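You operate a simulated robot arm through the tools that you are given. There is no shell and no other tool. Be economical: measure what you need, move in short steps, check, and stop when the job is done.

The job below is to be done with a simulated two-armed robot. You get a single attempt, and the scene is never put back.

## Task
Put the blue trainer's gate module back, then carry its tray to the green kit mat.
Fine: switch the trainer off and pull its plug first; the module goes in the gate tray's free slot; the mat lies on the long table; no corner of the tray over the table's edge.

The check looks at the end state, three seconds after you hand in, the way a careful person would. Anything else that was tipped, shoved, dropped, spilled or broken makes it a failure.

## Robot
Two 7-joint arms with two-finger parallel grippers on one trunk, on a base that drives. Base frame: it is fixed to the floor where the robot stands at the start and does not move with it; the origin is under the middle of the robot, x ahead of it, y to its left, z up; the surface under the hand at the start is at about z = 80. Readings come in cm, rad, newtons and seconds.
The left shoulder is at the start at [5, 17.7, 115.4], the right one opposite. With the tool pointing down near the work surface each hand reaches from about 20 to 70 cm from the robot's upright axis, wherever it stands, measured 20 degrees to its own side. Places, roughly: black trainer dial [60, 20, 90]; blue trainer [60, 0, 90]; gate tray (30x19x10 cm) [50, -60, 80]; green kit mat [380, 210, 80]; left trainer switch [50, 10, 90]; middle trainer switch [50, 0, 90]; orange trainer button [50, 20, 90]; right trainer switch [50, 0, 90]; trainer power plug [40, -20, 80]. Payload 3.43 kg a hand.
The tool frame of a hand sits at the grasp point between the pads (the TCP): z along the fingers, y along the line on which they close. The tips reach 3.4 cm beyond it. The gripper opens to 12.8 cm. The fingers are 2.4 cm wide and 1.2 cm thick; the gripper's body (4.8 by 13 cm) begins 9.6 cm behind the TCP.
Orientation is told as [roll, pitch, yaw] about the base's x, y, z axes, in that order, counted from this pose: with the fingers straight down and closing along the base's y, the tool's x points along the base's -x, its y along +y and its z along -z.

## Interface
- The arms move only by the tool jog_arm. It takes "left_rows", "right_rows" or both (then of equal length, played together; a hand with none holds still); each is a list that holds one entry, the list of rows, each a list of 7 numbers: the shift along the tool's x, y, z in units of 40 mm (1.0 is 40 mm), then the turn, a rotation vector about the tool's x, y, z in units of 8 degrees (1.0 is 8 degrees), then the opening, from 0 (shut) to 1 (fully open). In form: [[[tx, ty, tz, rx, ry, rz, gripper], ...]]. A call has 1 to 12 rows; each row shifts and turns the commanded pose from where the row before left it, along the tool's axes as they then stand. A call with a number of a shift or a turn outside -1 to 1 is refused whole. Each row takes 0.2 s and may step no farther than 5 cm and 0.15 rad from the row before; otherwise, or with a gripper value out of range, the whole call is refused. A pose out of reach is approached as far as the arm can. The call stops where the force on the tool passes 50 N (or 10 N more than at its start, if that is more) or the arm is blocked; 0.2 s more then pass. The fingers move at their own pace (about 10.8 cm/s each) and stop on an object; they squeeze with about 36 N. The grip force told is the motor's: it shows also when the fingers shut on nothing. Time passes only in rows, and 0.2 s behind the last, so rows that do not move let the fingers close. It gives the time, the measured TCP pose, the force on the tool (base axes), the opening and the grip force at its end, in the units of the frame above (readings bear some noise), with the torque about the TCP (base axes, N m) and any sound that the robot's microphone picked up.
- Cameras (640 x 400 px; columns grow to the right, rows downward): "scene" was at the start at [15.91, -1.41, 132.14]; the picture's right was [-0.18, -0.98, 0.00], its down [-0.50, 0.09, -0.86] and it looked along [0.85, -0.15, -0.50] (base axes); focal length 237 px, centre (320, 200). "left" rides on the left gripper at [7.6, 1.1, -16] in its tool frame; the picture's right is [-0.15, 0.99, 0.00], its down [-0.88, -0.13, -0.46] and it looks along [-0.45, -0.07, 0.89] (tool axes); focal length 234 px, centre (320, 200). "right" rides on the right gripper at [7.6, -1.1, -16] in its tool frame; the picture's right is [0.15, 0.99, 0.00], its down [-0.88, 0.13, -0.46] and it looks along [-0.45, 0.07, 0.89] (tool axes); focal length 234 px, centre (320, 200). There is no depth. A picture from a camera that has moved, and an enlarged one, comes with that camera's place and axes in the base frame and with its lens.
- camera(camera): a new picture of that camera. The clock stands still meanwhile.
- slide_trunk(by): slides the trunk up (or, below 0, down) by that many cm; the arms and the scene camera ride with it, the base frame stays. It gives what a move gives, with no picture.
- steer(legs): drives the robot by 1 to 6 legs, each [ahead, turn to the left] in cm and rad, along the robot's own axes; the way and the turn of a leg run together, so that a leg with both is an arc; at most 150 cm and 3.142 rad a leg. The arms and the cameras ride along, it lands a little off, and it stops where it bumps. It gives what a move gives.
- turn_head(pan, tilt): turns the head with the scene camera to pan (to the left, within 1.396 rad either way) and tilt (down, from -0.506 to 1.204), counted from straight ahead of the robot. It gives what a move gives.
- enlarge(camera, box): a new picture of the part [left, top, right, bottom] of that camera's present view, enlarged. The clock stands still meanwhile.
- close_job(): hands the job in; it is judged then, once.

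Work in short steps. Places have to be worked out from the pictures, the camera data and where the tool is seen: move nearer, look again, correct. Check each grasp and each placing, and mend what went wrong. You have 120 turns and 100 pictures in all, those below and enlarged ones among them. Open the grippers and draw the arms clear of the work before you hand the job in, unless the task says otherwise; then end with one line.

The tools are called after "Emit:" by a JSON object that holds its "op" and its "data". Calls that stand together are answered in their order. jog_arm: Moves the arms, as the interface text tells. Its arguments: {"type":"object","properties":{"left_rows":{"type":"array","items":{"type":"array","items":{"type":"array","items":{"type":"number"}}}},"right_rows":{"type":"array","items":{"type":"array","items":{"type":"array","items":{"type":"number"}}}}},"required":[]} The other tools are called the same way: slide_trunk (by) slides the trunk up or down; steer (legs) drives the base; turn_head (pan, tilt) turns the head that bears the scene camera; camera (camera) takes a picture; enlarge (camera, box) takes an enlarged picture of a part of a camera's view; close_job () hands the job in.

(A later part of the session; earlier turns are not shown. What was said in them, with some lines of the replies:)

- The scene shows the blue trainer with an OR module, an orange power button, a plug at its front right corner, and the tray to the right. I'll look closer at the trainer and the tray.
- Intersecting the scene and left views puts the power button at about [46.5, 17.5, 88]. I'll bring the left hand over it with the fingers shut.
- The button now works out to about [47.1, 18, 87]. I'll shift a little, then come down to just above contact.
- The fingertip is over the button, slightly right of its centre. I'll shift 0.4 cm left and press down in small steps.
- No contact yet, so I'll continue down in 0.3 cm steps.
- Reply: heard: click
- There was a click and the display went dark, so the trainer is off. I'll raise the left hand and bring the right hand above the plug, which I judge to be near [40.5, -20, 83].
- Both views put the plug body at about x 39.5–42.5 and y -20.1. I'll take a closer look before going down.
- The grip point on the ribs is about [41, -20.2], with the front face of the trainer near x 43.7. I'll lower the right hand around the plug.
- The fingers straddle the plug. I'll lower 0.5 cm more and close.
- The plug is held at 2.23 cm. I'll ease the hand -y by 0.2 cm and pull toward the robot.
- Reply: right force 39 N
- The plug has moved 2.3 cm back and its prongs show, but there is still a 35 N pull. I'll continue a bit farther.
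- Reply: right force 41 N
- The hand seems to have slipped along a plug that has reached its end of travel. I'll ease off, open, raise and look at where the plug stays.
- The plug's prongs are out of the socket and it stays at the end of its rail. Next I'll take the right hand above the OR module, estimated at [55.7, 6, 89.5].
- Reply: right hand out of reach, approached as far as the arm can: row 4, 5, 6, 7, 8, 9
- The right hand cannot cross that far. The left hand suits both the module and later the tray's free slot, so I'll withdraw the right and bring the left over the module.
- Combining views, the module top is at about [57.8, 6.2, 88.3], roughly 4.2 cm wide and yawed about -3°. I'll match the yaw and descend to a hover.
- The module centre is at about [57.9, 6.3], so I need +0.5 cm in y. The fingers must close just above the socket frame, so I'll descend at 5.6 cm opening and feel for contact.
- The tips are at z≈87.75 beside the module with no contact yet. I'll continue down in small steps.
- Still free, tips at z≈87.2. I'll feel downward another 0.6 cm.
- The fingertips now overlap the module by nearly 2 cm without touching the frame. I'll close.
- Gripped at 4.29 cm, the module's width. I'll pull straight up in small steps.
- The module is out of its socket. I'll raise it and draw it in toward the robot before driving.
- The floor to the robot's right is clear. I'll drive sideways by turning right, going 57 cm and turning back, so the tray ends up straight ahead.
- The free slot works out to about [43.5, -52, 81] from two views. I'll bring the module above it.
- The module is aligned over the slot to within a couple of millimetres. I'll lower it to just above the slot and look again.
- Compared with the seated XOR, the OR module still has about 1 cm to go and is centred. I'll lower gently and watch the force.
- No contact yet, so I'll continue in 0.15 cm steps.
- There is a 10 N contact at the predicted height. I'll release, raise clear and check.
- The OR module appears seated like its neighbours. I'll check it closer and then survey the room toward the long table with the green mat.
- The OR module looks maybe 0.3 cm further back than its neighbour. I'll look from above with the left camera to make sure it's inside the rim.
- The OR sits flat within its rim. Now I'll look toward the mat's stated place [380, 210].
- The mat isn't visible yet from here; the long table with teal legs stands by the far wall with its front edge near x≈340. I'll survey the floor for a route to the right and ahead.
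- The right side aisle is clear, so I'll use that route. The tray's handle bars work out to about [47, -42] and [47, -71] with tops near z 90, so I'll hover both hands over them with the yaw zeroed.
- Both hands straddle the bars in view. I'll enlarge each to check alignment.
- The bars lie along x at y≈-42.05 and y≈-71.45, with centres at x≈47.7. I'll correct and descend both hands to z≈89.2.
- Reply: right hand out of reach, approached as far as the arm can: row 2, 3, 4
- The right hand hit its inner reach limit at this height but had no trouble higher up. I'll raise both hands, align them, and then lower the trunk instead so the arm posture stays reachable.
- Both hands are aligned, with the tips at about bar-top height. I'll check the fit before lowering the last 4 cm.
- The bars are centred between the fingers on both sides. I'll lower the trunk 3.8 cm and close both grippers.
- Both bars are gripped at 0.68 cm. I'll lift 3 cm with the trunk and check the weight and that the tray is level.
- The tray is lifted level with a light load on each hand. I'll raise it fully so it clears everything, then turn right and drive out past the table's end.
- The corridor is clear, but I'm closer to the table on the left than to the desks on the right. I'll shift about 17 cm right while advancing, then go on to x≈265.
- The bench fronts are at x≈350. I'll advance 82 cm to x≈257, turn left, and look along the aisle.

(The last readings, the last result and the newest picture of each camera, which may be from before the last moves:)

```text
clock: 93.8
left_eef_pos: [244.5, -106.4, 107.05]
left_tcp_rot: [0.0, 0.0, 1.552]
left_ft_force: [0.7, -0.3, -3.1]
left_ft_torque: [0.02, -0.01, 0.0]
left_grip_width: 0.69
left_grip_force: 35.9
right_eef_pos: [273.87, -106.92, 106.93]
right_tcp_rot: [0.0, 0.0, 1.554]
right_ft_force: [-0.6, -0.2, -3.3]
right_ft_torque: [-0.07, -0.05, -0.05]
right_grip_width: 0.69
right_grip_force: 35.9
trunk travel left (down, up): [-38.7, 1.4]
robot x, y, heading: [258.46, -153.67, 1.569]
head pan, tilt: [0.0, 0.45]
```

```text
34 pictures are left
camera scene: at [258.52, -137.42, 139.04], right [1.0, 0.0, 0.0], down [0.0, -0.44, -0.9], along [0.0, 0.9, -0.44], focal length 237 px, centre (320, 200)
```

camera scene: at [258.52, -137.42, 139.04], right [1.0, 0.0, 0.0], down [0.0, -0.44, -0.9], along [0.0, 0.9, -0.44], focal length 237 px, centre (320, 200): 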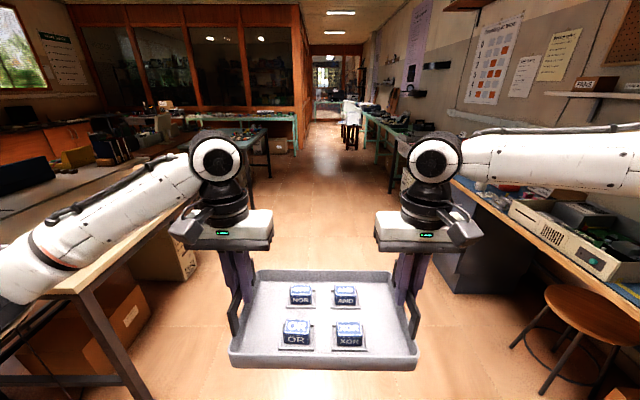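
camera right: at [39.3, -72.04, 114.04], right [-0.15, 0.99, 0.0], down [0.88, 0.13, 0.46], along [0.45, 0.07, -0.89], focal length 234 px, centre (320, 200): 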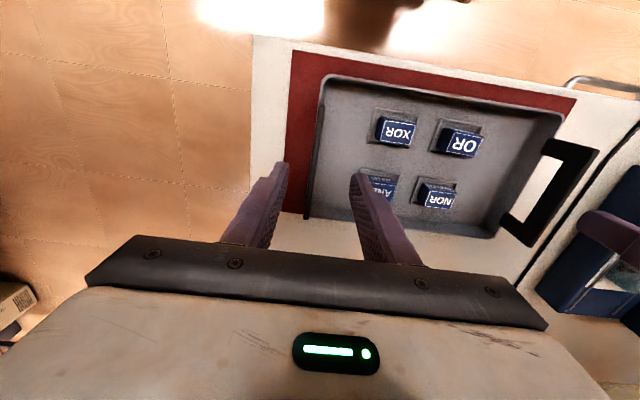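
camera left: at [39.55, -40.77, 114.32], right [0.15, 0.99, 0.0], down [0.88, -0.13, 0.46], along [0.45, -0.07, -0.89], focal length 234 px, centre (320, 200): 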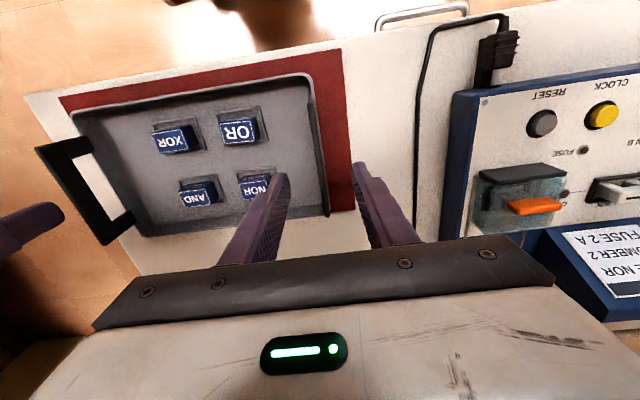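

The aisle is open to the long table on the right. I'll drive 300 cm ahead and look again.

Emit:
{"op": "steer", "data": {"legs": [[150, 0], [130, 0]]}}

Emit:
{"op": "turn_head", "data": {"pan": -0.6, "tilt": 0.4}}

Emit:
{"op": "camera", "data": {"camera": "scene"}}

```text
clock: 107.5
left_eef_pos: [245.85, 176.87, 107.11]
left_tcp_rot: [-0.001, 0.0, 1.552]
left_ft_force: [-0.2, 0.1, -2.5]
left_ft_torque: [-0.02, 0.03, 0.02]
left_grip_width: 0.66
left_grip_force: 36.2
right_eef_pos: [275.29, 176.44, 107.11]
right_tcp_rot: [0.001, -0.001, 1.554]
right_ft_force: [-0.9, -0.1, -3.1]
right_ft_torque: [0.0, -0.02, -0.1]
right_grip_width: 0.69
right_grip_force: 35.7
trunk travel left (down, up): [-38.7, 1.4]
robot x, y, heading: [259.84, 129.45, 1.572]
head pan, tilt: [0.0, 0.45]
```

```text
clock: 108.5
left_eef_pos: [245.95, 176.9, 107.12]
left_tcp_rot: [0.0, 0.0, 1.552]
left_ft_force: [1.2, -0.1, -2.6]
left_ft_torque: [-0.02, -0.01, 0.06]
left_grip_width: 0.68
left_grip_force: 35.9
right_eef_pos: [275.14, 176.46, 106.99]
right_tcp_rot: [0.001, 0.001, 1.554]
right_ft_force: [-0.6, 1.0, -3.3]
right_ft_torque: [-0.05, -0.03, -0.02]
right_grip_width: 0.68
right_grip_force: 35.7
trunk travel left (down, up): [-38.7, 1.4]
robot x, y, heading: [259.89, 129.38, 1.57]
head pan, tilt: [-0.6, 0.4]
```

```text
33 pictures are left
camera scene: at [265.1, 144.38, 139.51], right [0.82, -0.57, 0.0], down [-0.22, -0.32, -0.92], along [0.52, 0.76, -0.39], focal length 237 px, centre (320, 200)
```

scene: 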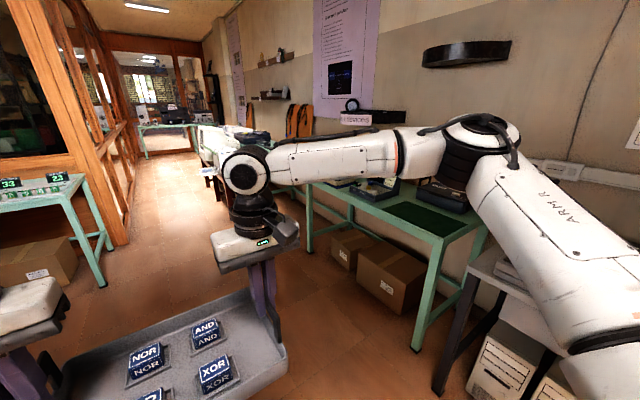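

The green mat is visible near the right end of the long table. I'll enlarge it.

Emit:
{"op": "enlarge", "data": {"camera": "scene", "box": [290, 150, 520, 280]}}

```text
2.78 times, centred on (405, 215) of scene
camera zoom: at [265.1, 144.38, 139.51], right [0.82, -0.57, 0.0], down [-0.22, -0.32, -0.92], along [0.52, 0.76, -0.39], focal length 659 px, centre (84, 158)
```

zoom: 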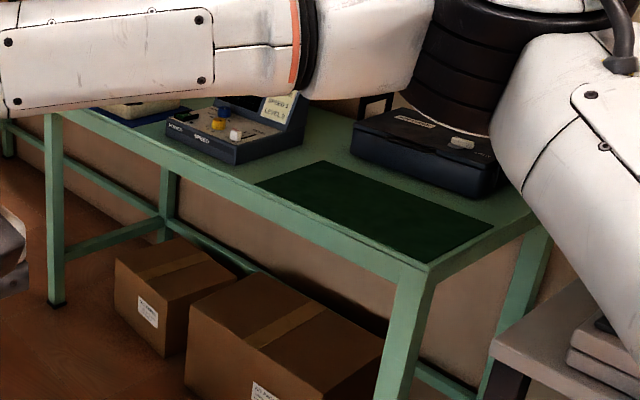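

The mat spans x 366.7–389 and y 191–228, so its centre is about [378, 209.5]; the table's front edge is at x≈365. I'll drive up to y≈210, turn right and measure.

Emit:
{"op": "steer", "data": {"legs": [[80.7, 0], [0, -1.57]]}}

Emit:
{"op": "turn_head", "data": {"pan": 0, "tilt": 0.6}}

Emit:
{"op": "camera", "data": {"camera": "scene"}}

```text
clock: 116.6
left_eef_pos: [307.17, 223.88, 107.09]
left_tcp_rot: [0.001, 0.0, -0.016]
left_ft_force: [0.0, -1.2, -3.3]
left_ft_torque: [-0.05, 0.1, 0.01]
left_grip_width: 0.69
left_grip_force: 35.7
right_eef_pos: [306.63, 194.46, 107.06]
right_tcp_rot: [0.0, 0.001, -0.014]
right_ft_force: [-0.4, -0.2, -2.7]
right_ft_torque: [-0.05, -0.03, -0.04]
right_grip_width: 0.68
right_grip_force: 36.4
trunk travel left (down, up): [-38.7, 1.4]
robot x, y, heading: [259.27, 209.74, -0.001]
head pan, tilt: [-0.6, 0.4]
```

```text
clock: 117.6
left_eef_pos: [307.01, 223.9, 107.02]
left_tcp_rot: [0.0, 0.0, -0.017]
left_ft_force: [-0.4, -0.4, -2.3]
left_ft_torque: [-0.01, -0.01, 0.02]
left_grip_width: 0.7
left_grip_force: 36.3
right_eef_pos: [306.68, 194.55, 106.93]
right_tcp_rot: [0.0, 0.001, -0.014]
right_ft_force: [-0.3, 1.3, -3.1]
right_ft_torque: [-0.02, 0.01, -0.07]
right_grip_width: 0.68
right_grip_force: 36.0
trunk travel left (down, up): [-38.7, 1.4]
robot x, y, heading: [259.85, 209.55, 0.003]
head pan, tilt: [0.0, 0.6]
```

```text
31 pictures are left
camera scene: at [275.6, 209.9, 137.69], right [0.0, -1.0, 0.0], down [-0.57, 0.0, -0.82], along [0.82, 0.0, -0.57], focal length 237 px, centre (320, 200)
```

scene: 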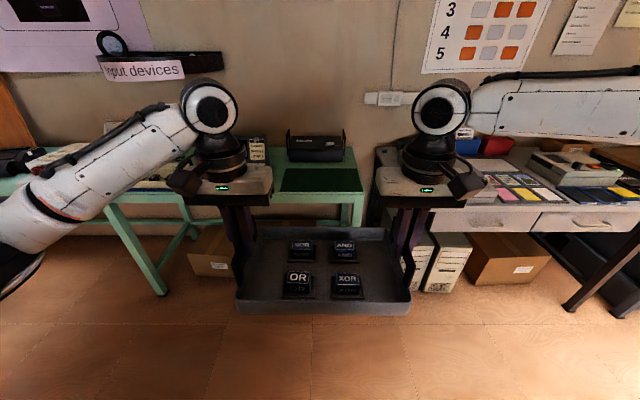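

The tray is centred on the mat in y (209.2 vs 209.5). I'll drive ahead 69 cm, with the tray well above the table objects, and check.

Emit:
{"op": "steer", "data": {"legs": [[69, 0]]}}

Emit:
{"op": "turn_head", "data": {"pan": 0, "tilt": 0.9}}

Emit:
{"op": "camera", "data": {"camera": "scene"}}

Emit:
{"op": "camera", "data": {"camera": "left"}}

Emit:
{"op": "camera", "data": {"camera": "right"}}

```text
clock: 121.5
left_eef_pos: [376.46, 224.08, 107.18]
left_tcp_rot: [0.0, 0.001, -0.012]
left_ft_force: [0.1, -0.2, -2.3]
left_ft_torque: [-0.06, 0.03, 0.03]
left_grip_width: 0.68
left_grip_force: 36.3
right_eef_pos: [376.27, 194.86, 107.07]
right_tcp_rot: [-0.001, 0.0, -0.013]
right_ft_force: [0.8, 0.9, -3.0]
right_ft_torque: [-0.06, -0.01, -0.05]
right_grip_width: 0.67
right_grip_force: 35.8
trunk travel left (down, up): [-38.7, 1.4]
robot x, y, heading: [328.71, 209.69, 0.003]
head pan, tilt: [0.0, 0.6]
```

```text
clock: 122.2
left_eef_pos: [376.56, 224.08, 107.07]
left_tcp_rot: [0.0, 0.001, -0.014]
left_ft_force: [0.3, -0.8, -1.8]
left_ft_torque: [-0.01, -0.01, 0.0]
left_grip_width: 0.69
left_grip_force: 36.2
right_eef_pos: [376.06, 194.84, 107.0]
right_tcp_rot: [-0.001, -0.001, -0.013]
right_ft_force: [-0.3, 0.0, -3.4]
right_ft_torque: [-0.04, 0.06, -0.01]
right_grip_width: 0.7
right_grip_force: 35.7
trunk travel left (down, up): [-38.7, 1.4]
robot x, y, heading: [329.15, 210.05, 0.001]
head pan, tilt: [0.0, 0.901]
```

```text
30 pictures are left
camera scene: at [343.73, 210.13, 135.21], right [0.0, -1.0, 0.0], down [-0.78, 0.0, -0.62], along [0.62, 0.0, -0.78], focal length 237 px, centre (320, 200)
```

scene: 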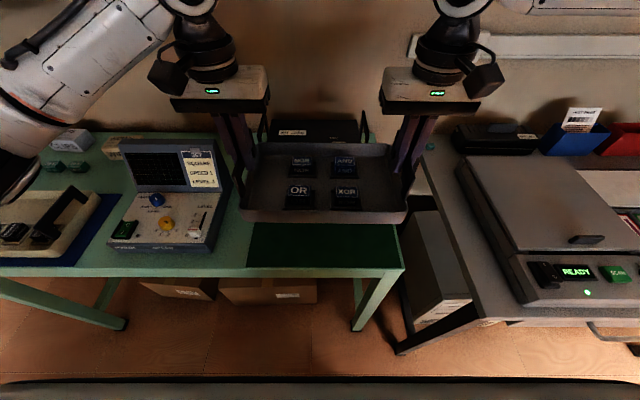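

```text
29 pictures are left
camera left: at [368.82, 225.38, 123.2], right [0.16, 0.99, 0.0], down [0.88, -0.14, 0.46], along [0.45, -0.07, -0.89], focal length 234 px, centre (320, 200)
```

left: 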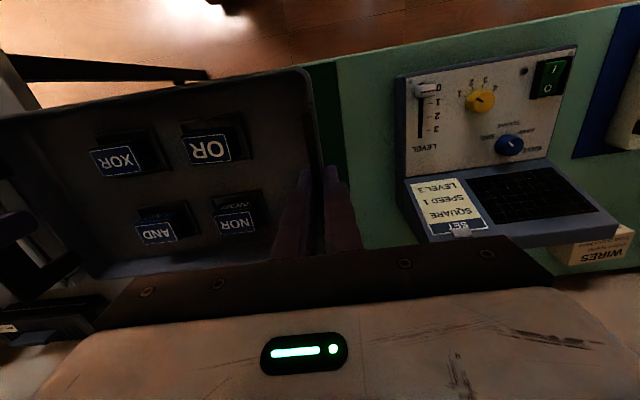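

```text
28 pictures are left
camera right: at [368.49, 193.63, 123.12], right [-0.13, 0.99, 0.0], down [0.88, 0.12, 0.46], along [0.45, 0.06, -0.89], focal length 234 px, centre (320, 200)
```

right: 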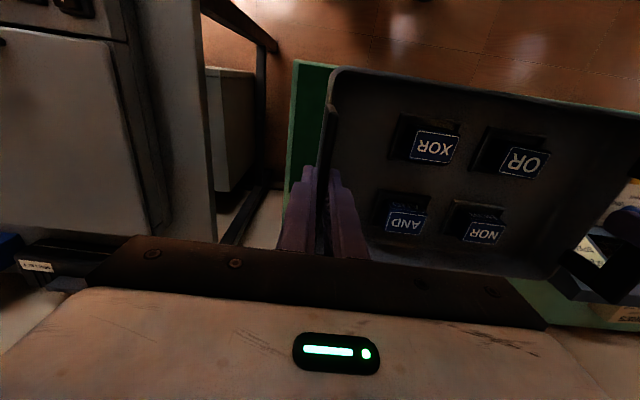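

The mat's near edge is at x≈366.7, spanning y 190.7–228.1, and the tray centre is at [376.3, 209.5]. I'll shift the tray 1.6 cm forward with both arms, then lower the trunk 14 cm.

Emit:
{"op": "jog_arm", "data": {"left_rows": [[[-0.14, 0, 0, 0, 0, 0, 0], [-0.13, 0, 0, 0, 0, 0, 0], [-0.13, 0, 0, 0, 0, 0, 0], [0, 0, 0, 0, 0, 0, 0]]], "right_rows": [[[-0.14, 0, 0, 0, 0, 0, 0], [-0.13, 0, 0, 0, 0, 0, 0], [-0.13, 0, 0, 0, 0, 0, 0], [0, 0, 0, 0, 0, 0, 0]]]}}

Emit:
{"op": "slide_trunk", "data": {"by": -14}}

Emit:
{"op": "camera", "data": {"camera": "scene"}}

```text
clock: 123.2
left_eef_pos: [378.08, 223.83, 107.16]
left_tcp_rot: [-0.003, 0.0, -0.018]
left_ft_force: [-4.6, -14.0, -0.3]
left_ft_torque: [-0.04, -0.74, -0.49]
left_grip_width: 0.69
left_grip_force: 36.2
right_eef_pos: [377.49, 194.61, 107.1]
right_tcp_rot: [0.005, -0.003, -0.013]
right_ft_force: [4.6, 13.4, -4.6]
right_ft_torque: [-0.48, 0.77, -0.74]
right_grip_width: 0.68
right_grip_force: 35.7
right hand out of reach, approached as far as the arm can: row 3
trunk travel left (down, up): [-38.7, 1.4]
robot x, y, heading: [329.46, 209.7, -0.002]
head pan, tilt: [0.0, 0.901]
```

```text
clock: 124.9
left_eef_pos: [378.01, 224.0, 93.09]
left_tcp_rot: [-0.004, -0.002, -0.017]
left_ft_force: [-3.9, -22.6, -0.8]
left_ft_torque: [0.04, -0.15, -0.52]
left_grip_width: 0.71
left_grip_force: 35.8
right_eef_pos: [377.45, 194.59, 93.23]
right_tcp_rot: [0.005, -0.005, -0.012]
right_ft_force: [5.0, 22.6, -5.4]
right_ft_torque: [-0.67, 0.25, -0.54]
right_grip_width: 0.67
right_grip_force: 35.6
trunk travel left (down, up): [-24.7, 15.4]
robot x, y, heading: [329.35, 209.72, 0.008]
head pan, tilt: [0.0, 0.901]
```

```text
27 pictures are left
camera scene: at [343.71, 210.13, 121.21], right [0.0, -1.0, 0.0], down [-0.78, 0.0, -0.62], along [0.62, 0.0, -0.78], focal length 237 px, centre (320, 200)
```

scene: 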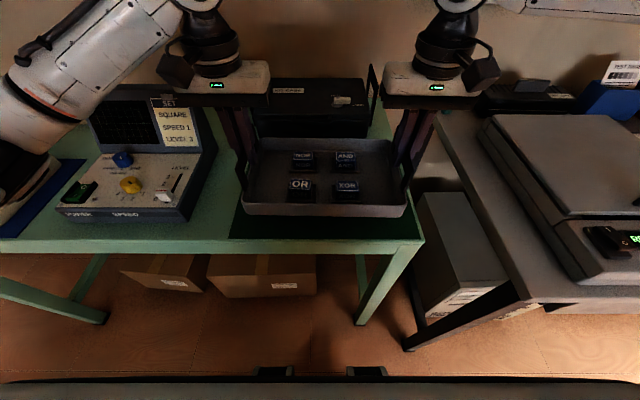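

The tray is 4 cm above the mat, with some internal stretch between the hands, which I'll relieve slightly. First I'll check the left elbow's clearance and the tray's position over the mat.

Emit:
{"op": "jog_arm", "data": {"left_rows": [[[0.02, -0.04, 0, 0, 0, 0, 0], [0, 0, 0, 0, 0, 0, 0]]]}}

Emit:
{"op": "enlarge", "data": {"camera": "scene", "box": [0, 60, 240, 260]}}

Emit:
{"op": "enlarge", "data": {"camera": "scene", "box": [210, 120, 440, 270]}}

```text
clock: 125.5
left_eef_pos: [377.97, 223.78, 93.1]
left_tcp_rot: [-0.003, 0.0, -0.015]
left_ft_force: [-3.3, -17.0, 0.3]
left_ft_torque: [-0.26, 0.29, -0.47]
left_grip_width: 0.65
left_grip_force: 35.8
right_eef_pos: [377.38, 194.46, 92.96]
right_tcp_rot: [0.004, -0.003, -0.014]
right_ft_force: [2.8, 17.6, -6.0]
right_ft_torque: [-0.59, -0.23, -0.44]
right_grip_width: 0.67
right_grip_force: 35.9
trunk travel left (down, up): [-24.7, 15.4]
robot x, y, heading: [329.2, 209.75, 0.006]
head pan, tilt: [0.0, 0.901]
```

```text
2.00 times, centred on (120, 160) of scene
camera zoom: at [343.72, 210.13, 121.21], right [0.0, -1.0, 0.0], down [-0.78, 0.0, -0.62], along [0.62, 0.0, -0.78], focal length 474 px, centre (720, 280)
```

zoom: 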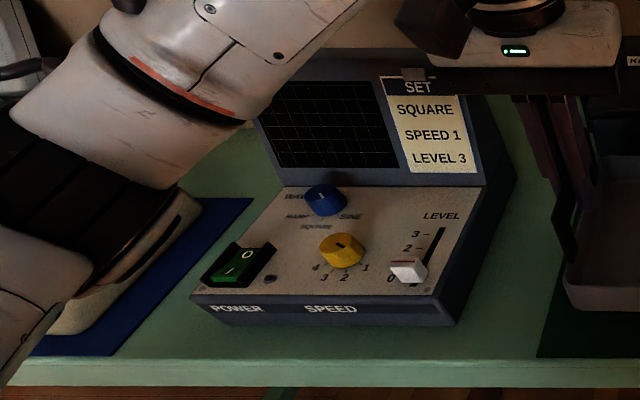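

```text
2.67 times, centred on (325, 195) of scene
camera zoom: at [343.72, 210.13, 121.21], right [0.0, -1.0, 0.0], down [-0.78, 0.0, -0.62], along [0.62, 0.0, -0.78], focal length 631 px, centre (307, 213)
```

zoom: 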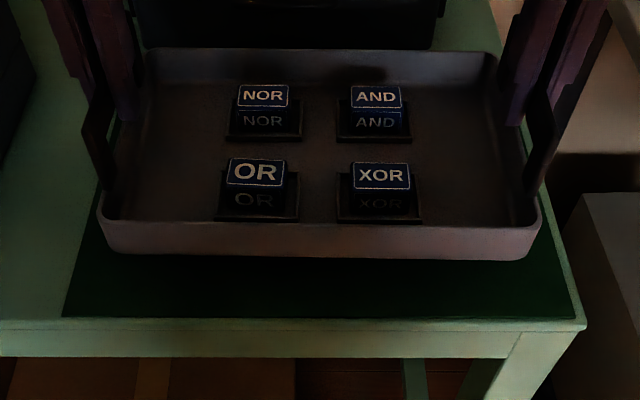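

Projected, the tray's near edge is at x≈369 and its sides at y 193.8–224.5, well within the mat. I'll lower 3.2 cm and then feel for contact.

Emit:
{"op": "slide_trunk", "data": {"by": -3.2}}

Emit:
{"op": "slide_trunk", "data": {"by": -0.5}}

Emit:
{"op": "enlarge", "data": {"camera": "scene", "box": [210, 120, 440, 270]}}

```text
clock: 126.3
left_eef_pos: [377.95, 223.83, 89.86]
left_tcp_rot: [0.0, -0.002, -0.013]
left_ft_force: [-2.8, -16.1, 0.0]
left_ft_torque: [-0.26, 0.28, -0.46]
left_grip_width: 0.68
left_grip_force: 36.1
right_eef_pos: [377.46, 194.54, 89.9]
right_tcp_rot: [0.006, -0.004, -0.013]
right_ft_force: [3.9, 15.3, -4.8]
right_ft_torque: [-0.54, -0.23, -0.46]
right_grip_width: 0.68
right_grip_force: 35.9
trunk travel left (down, up): [-21.5, 18.6]
robot x, y, heading: [329.28, 209.87, -0.001]
head pan, tilt: [0.0, 0.901]
```

```text
clock: 126.8
left_eef_pos: [377.95, 223.89, 89.39]
left_tcp_rot: [-0.001, -0.001, -0.012]
left_ft_force: [-3.0, -15.8, -1.0]
left_ft_torque: [-0.27, 0.2, -0.48]
left_grip_width: 0.68
left_grip_force: 35.4
right_eef_pos: [377.45, 194.5, 89.4]
right_tcp_rot: [0.005, -0.005, -0.013]
right_ft_force: [4.4, 14.9, -5.6]
right_ft_torque: [-0.58, -0.21, -0.51]
right_grip_width: 0.67
right_grip_force: 36.2
trunk travel left (down, up): [-21.0, 19.1]
robot x, y, heading: [329.07, 209.96, 0.002]
head pan, tilt: [0.0, 0.901]
```

```text
2.67 times, centred on (325, 195) of scene
camera zoom: at [343.71, 210.13, 117.51], right [0.0, -1.0, 0.0], down [-0.78, 0.0, -0.62], along [0.62, 0.0, -0.78], focal length 631 px, centre (307, 213)
```

zoom: 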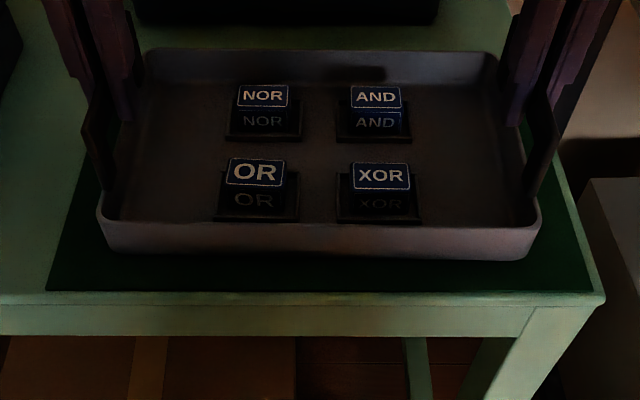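

The load is still on the hands, so it isn't touching yet. I'll lower 0.3 cm more.

Emit:
{"op": "slide_trunk", "data": {"by": -0.3}}

Emit:
{"op": "slide_trunk", "data": {"by": -0.2}}

```text
clock: 127.3
left_eef_pos: [377.92, 223.76, 89.05]
left_tcp_rot: [0.001, -0.003, -0.013]
left_ft_force: [-2.5, -15.0, 8.1]
left_ft_torque: [-0.01, 0.96, -0.53]
left_grip_width: 0.69
left_grip_force: 36.2
right_eef_pos: [377.45, 194.64, 89.2]
right_tcp_rot: [0.005, -0.004, -0.014]
right_ft_force: [4.7, 15.5, -5.1]
right_ft_torque: [-0.43, -0.24, -0.54]
right_grip_width: 0.67
right_grip_force: 36.0
trunk travel left (down, up): [-20.7, 19.4]
robot x, y, heading: [329.19, 210.13, -0.0]
head pan, tilt: [0.0, 0.901]
```

```text
clock: 127.9
left_eef_pos: [377.89, 223.74, 89.19]
left_tcp_rot: [-0.002, -0.005, -0.015]
left_ft_force: [-0.4, -14.0, 22.6]
left_ft_torque: [0.14, 0.86, -0.56]
left_grip_width: 0.69
left_grip_force: 35.6
right_eef_pos: [377.43, 194.46, 89.0]
right_tcp_rot: [0.005, -0.006, -0.014]
right_ft_force: [7.9, 14.4, 5.3]
right_ft_torque: [-0.38, 1.19, -0.48]
right_grip_width: 0.71
right_grip_force: 35.5
trunk travel left (down, up): [-20.5, 19.6]
robot x, y, heading: [328.95, 209.85, 0.001]
head pan, tilt: [0.0, 0.901]
```

Both sides are in contact with the mat. I'll relieve the left push a little and open both grippers.

Emit:
{"op": "jog_arm", "data": {"left_rows": [[[0, -0.02, -0.03, 0, 0, 0, 0], [0, 0, 0, 0, 0, 0, 0.15], [0, 0, 0, 0, 0, 0, 0.35], [0, 0, 0, 0, 0, 0, 0.35]]], "right_rows": [[[0, 0, 0, 0, 0, 0, 0], [0, 0, 0, 0, 0, 0, 0.15], [0, 0, 0, 0, 0, 0, 0.35], [0, 0, 0, 0, 0, 0, 0.35]]]}}

Emit:
{"op": "camera", "data": {"camera": "scene"}}

```text
clock: 128.9
left_eef_pos: [377.99, 223.79, 88.92]
left_tcp_rot: [0.002, -0.001, -0.011]
left_ft_force: [-0.3, -0.5, 0.0]
left_ft_torque: [0.02, -0.02, 0.0]
left_grip_width: 4.48
left_grip_force: 0.0
right_eef_pos: [377.25, 194.37, 88.85]
right_tcp_rot: [0.004, -0.002, -0.012]
right_ft_force: [1.1, 0.1, -0.1]
right_ft_torque: [0.0, -0.05, 0.01]
right_grip_width: 4.48
right_grip_force: 0.1
trunk travel left (down, up): [-20.5, 19.6]
robot x, y, heading: [329.3, 210.12, 0.006]
head pan, tilt: [0.0, 0.901]
```

```text
23 pictures are left
camera scene: at [343.68, 210.13, 117.01], right [0.0, -1.0, 0.0], down [-0.78, 0.0, -0.62], along [0.62, 0.0, -0.78], focal length 237 px, centre (320, 200)
```

scene: 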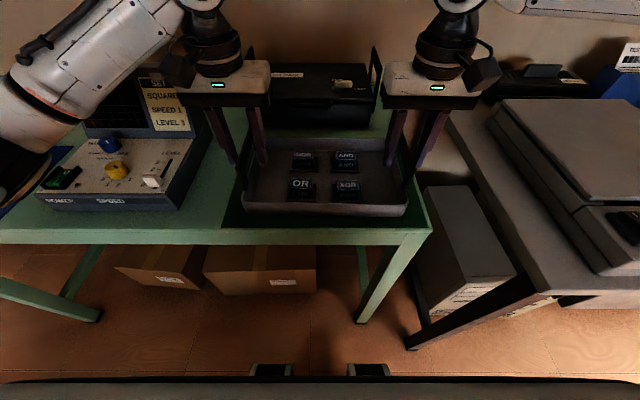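

Both hands are open and free of force. I'll raise the trunk straight up and check the tray.

Emit:
{"op": "slide_trunk", "data": {"by": 17}}

Emit:
{"op": "camera", "data": {"camera": "scene"}}

Emit:
{"op": "enlarge", "data": {"camera": "scene", "box": [200, 150, 440, 300]}}

```text
clock: 130.8
left_eef_pos: [377.92, 223.68, 105.91]
left_tcp_rot: [0.0, 0.001, -0.013]
left_ft_force: [-0.3, 0.9, 1.1]
left_ft_torque: [-0.01, -0.01, 0.04]
left_grip_width: 4.49
left_grip_force: 0.0
right_eef_pos: [377.45, 194.5, 105.85]
right_tcp_rot: [0.003, -0.003, -0.012]
right_ft_force: [-0.8, 0.3, -0.5]
right_ft_torque: [0.03, 0.02, 0.03]
right_grip_width: 4.48
right_grip_force: 0.0
trunk travel left (down, up): [-37.5, 2.6]
robot x, y, heading: [329.23, 209.76, 0.004]
head pan, tilt: [0.0, 0.901]
```

```text
22 pictures are left
camera scene: at [343.69, 210.13, 134.01], right [0.0, -1.0, 0.0], down [-0.78, 0.0, -0.62], along [0.62, 0.0, -0.78], focal length 237 px, centre (320, 200)
```

scene: 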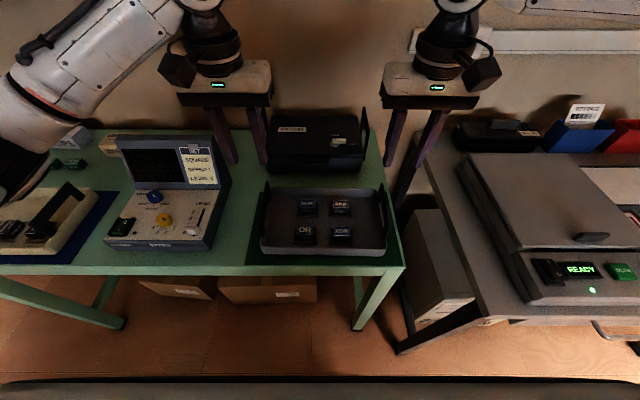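

```text
2.67 times, centred on (320, 225) of scene
camera zoom: at [343.69, 210.13, 134.01], right [0.0, -1.0, 0.0], down [-0.78, 0.0, -0.62], along [0.62, 0.0, -0.78], focal length 631 px, centre (320, 133)
```

zoom: 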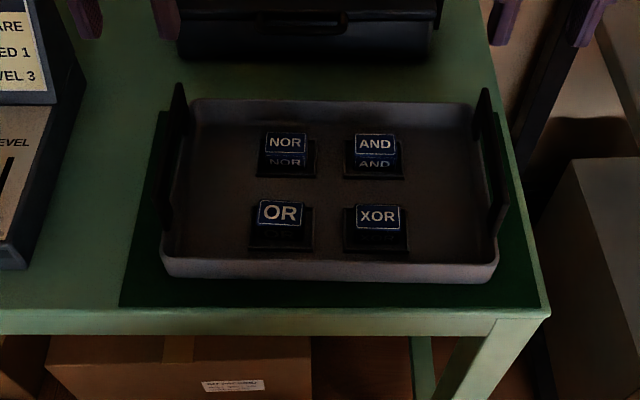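

The tray stands centred on the mat with all four modules in place and about 4 cm in from the table's edge. I'll back straight away and take a last look.

Emit:
{"op": "steer", "data": {"legs": [[-60, 0]]}}

Emit:
{"op": "turn_head", "data": {"pan": 0, "tilt": 0.5}}

Emit:
{"op": "camera", "data": {"camera": "scene"}}

```text
clock: 134.2
left_eef_pos: [317.66, 223.59, 106.06]
left_tcp_rot: [-0.001, 0.001, -0.007]
left_ft_force: [-0.7, -0.3, 0.7]
left_ft_torque: [0.0, -0.05, 0.0]
left_grip_width: 4.48
left_grip_force: 0.1
right_eef_pos: [317.31, 194.29, 105.93]
right_tcp_rot: [0.004, -0.004, -0.007]
right_ft_force: [0.1, -0.7, 0.5]
right_ft_torque: [0.0, 0.01, -0.02]
right_grip_width: 4.48
right_grip_force: 0.0
trunk travel left (down, up): [-37.5, 2.6]
robot x, y, heading: [269.06, 209.47, 0.007]
head pan, tilt: [0.0, 0.901]
```

```text
clock: 135.1
left_eef_pos: [317.73, 223.56, 106.06]
left_tcp_rot: [0.001, 0.0, -0.008]
left_ft_force: [0.7, 0.7, 0.2]
left_ft_torque: [0.02, 0.03, 0.01]
left_grip_width: 4.47
left_grip_force: 0.1
right_eef_pos: [317.32, 194.36, 105.94]
right_tcp_rot: [0.003, -0.003, -0.007]
right_ft_force: [0.0, -0.3, -0.1]
right_ft_torque: [0.03, -0.01, -0.01]
right_grip_width: 4.47
right_grip_force: 0.0
trunk travel left (down, up): [-37.5, 2.6]
robot x, y, heading: [268.58, 209.41, 0.007]
head pan, tilt: [0.0, 0.499]
```

```text
20 pictures are left
camera scene: at [284.99, 209.84, 137.4], right [0.01, -1.0, 0.0], down [-0.48, 0.0, -0.88], along [0.88, 0.01, -0.48], focal length 237 px, centre (320, 200)
```

scene: 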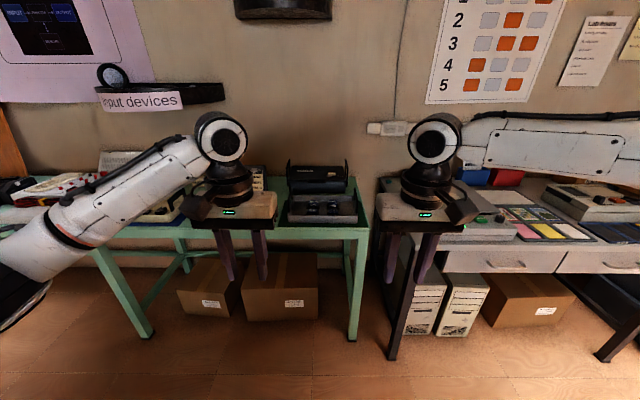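

The tray rests on the mat, the grippers are open and the arms are well clear, so I'm handing in the job.

Emit:
{"op": "close_job", "data": {}}

```text
The job is handed in.
```

I switched the blue trainer off and pulled its plug. The OR module is in the gate tray's free slot, and the tray stands on the green kit mat on the long table, about 4 cm in from the edge.
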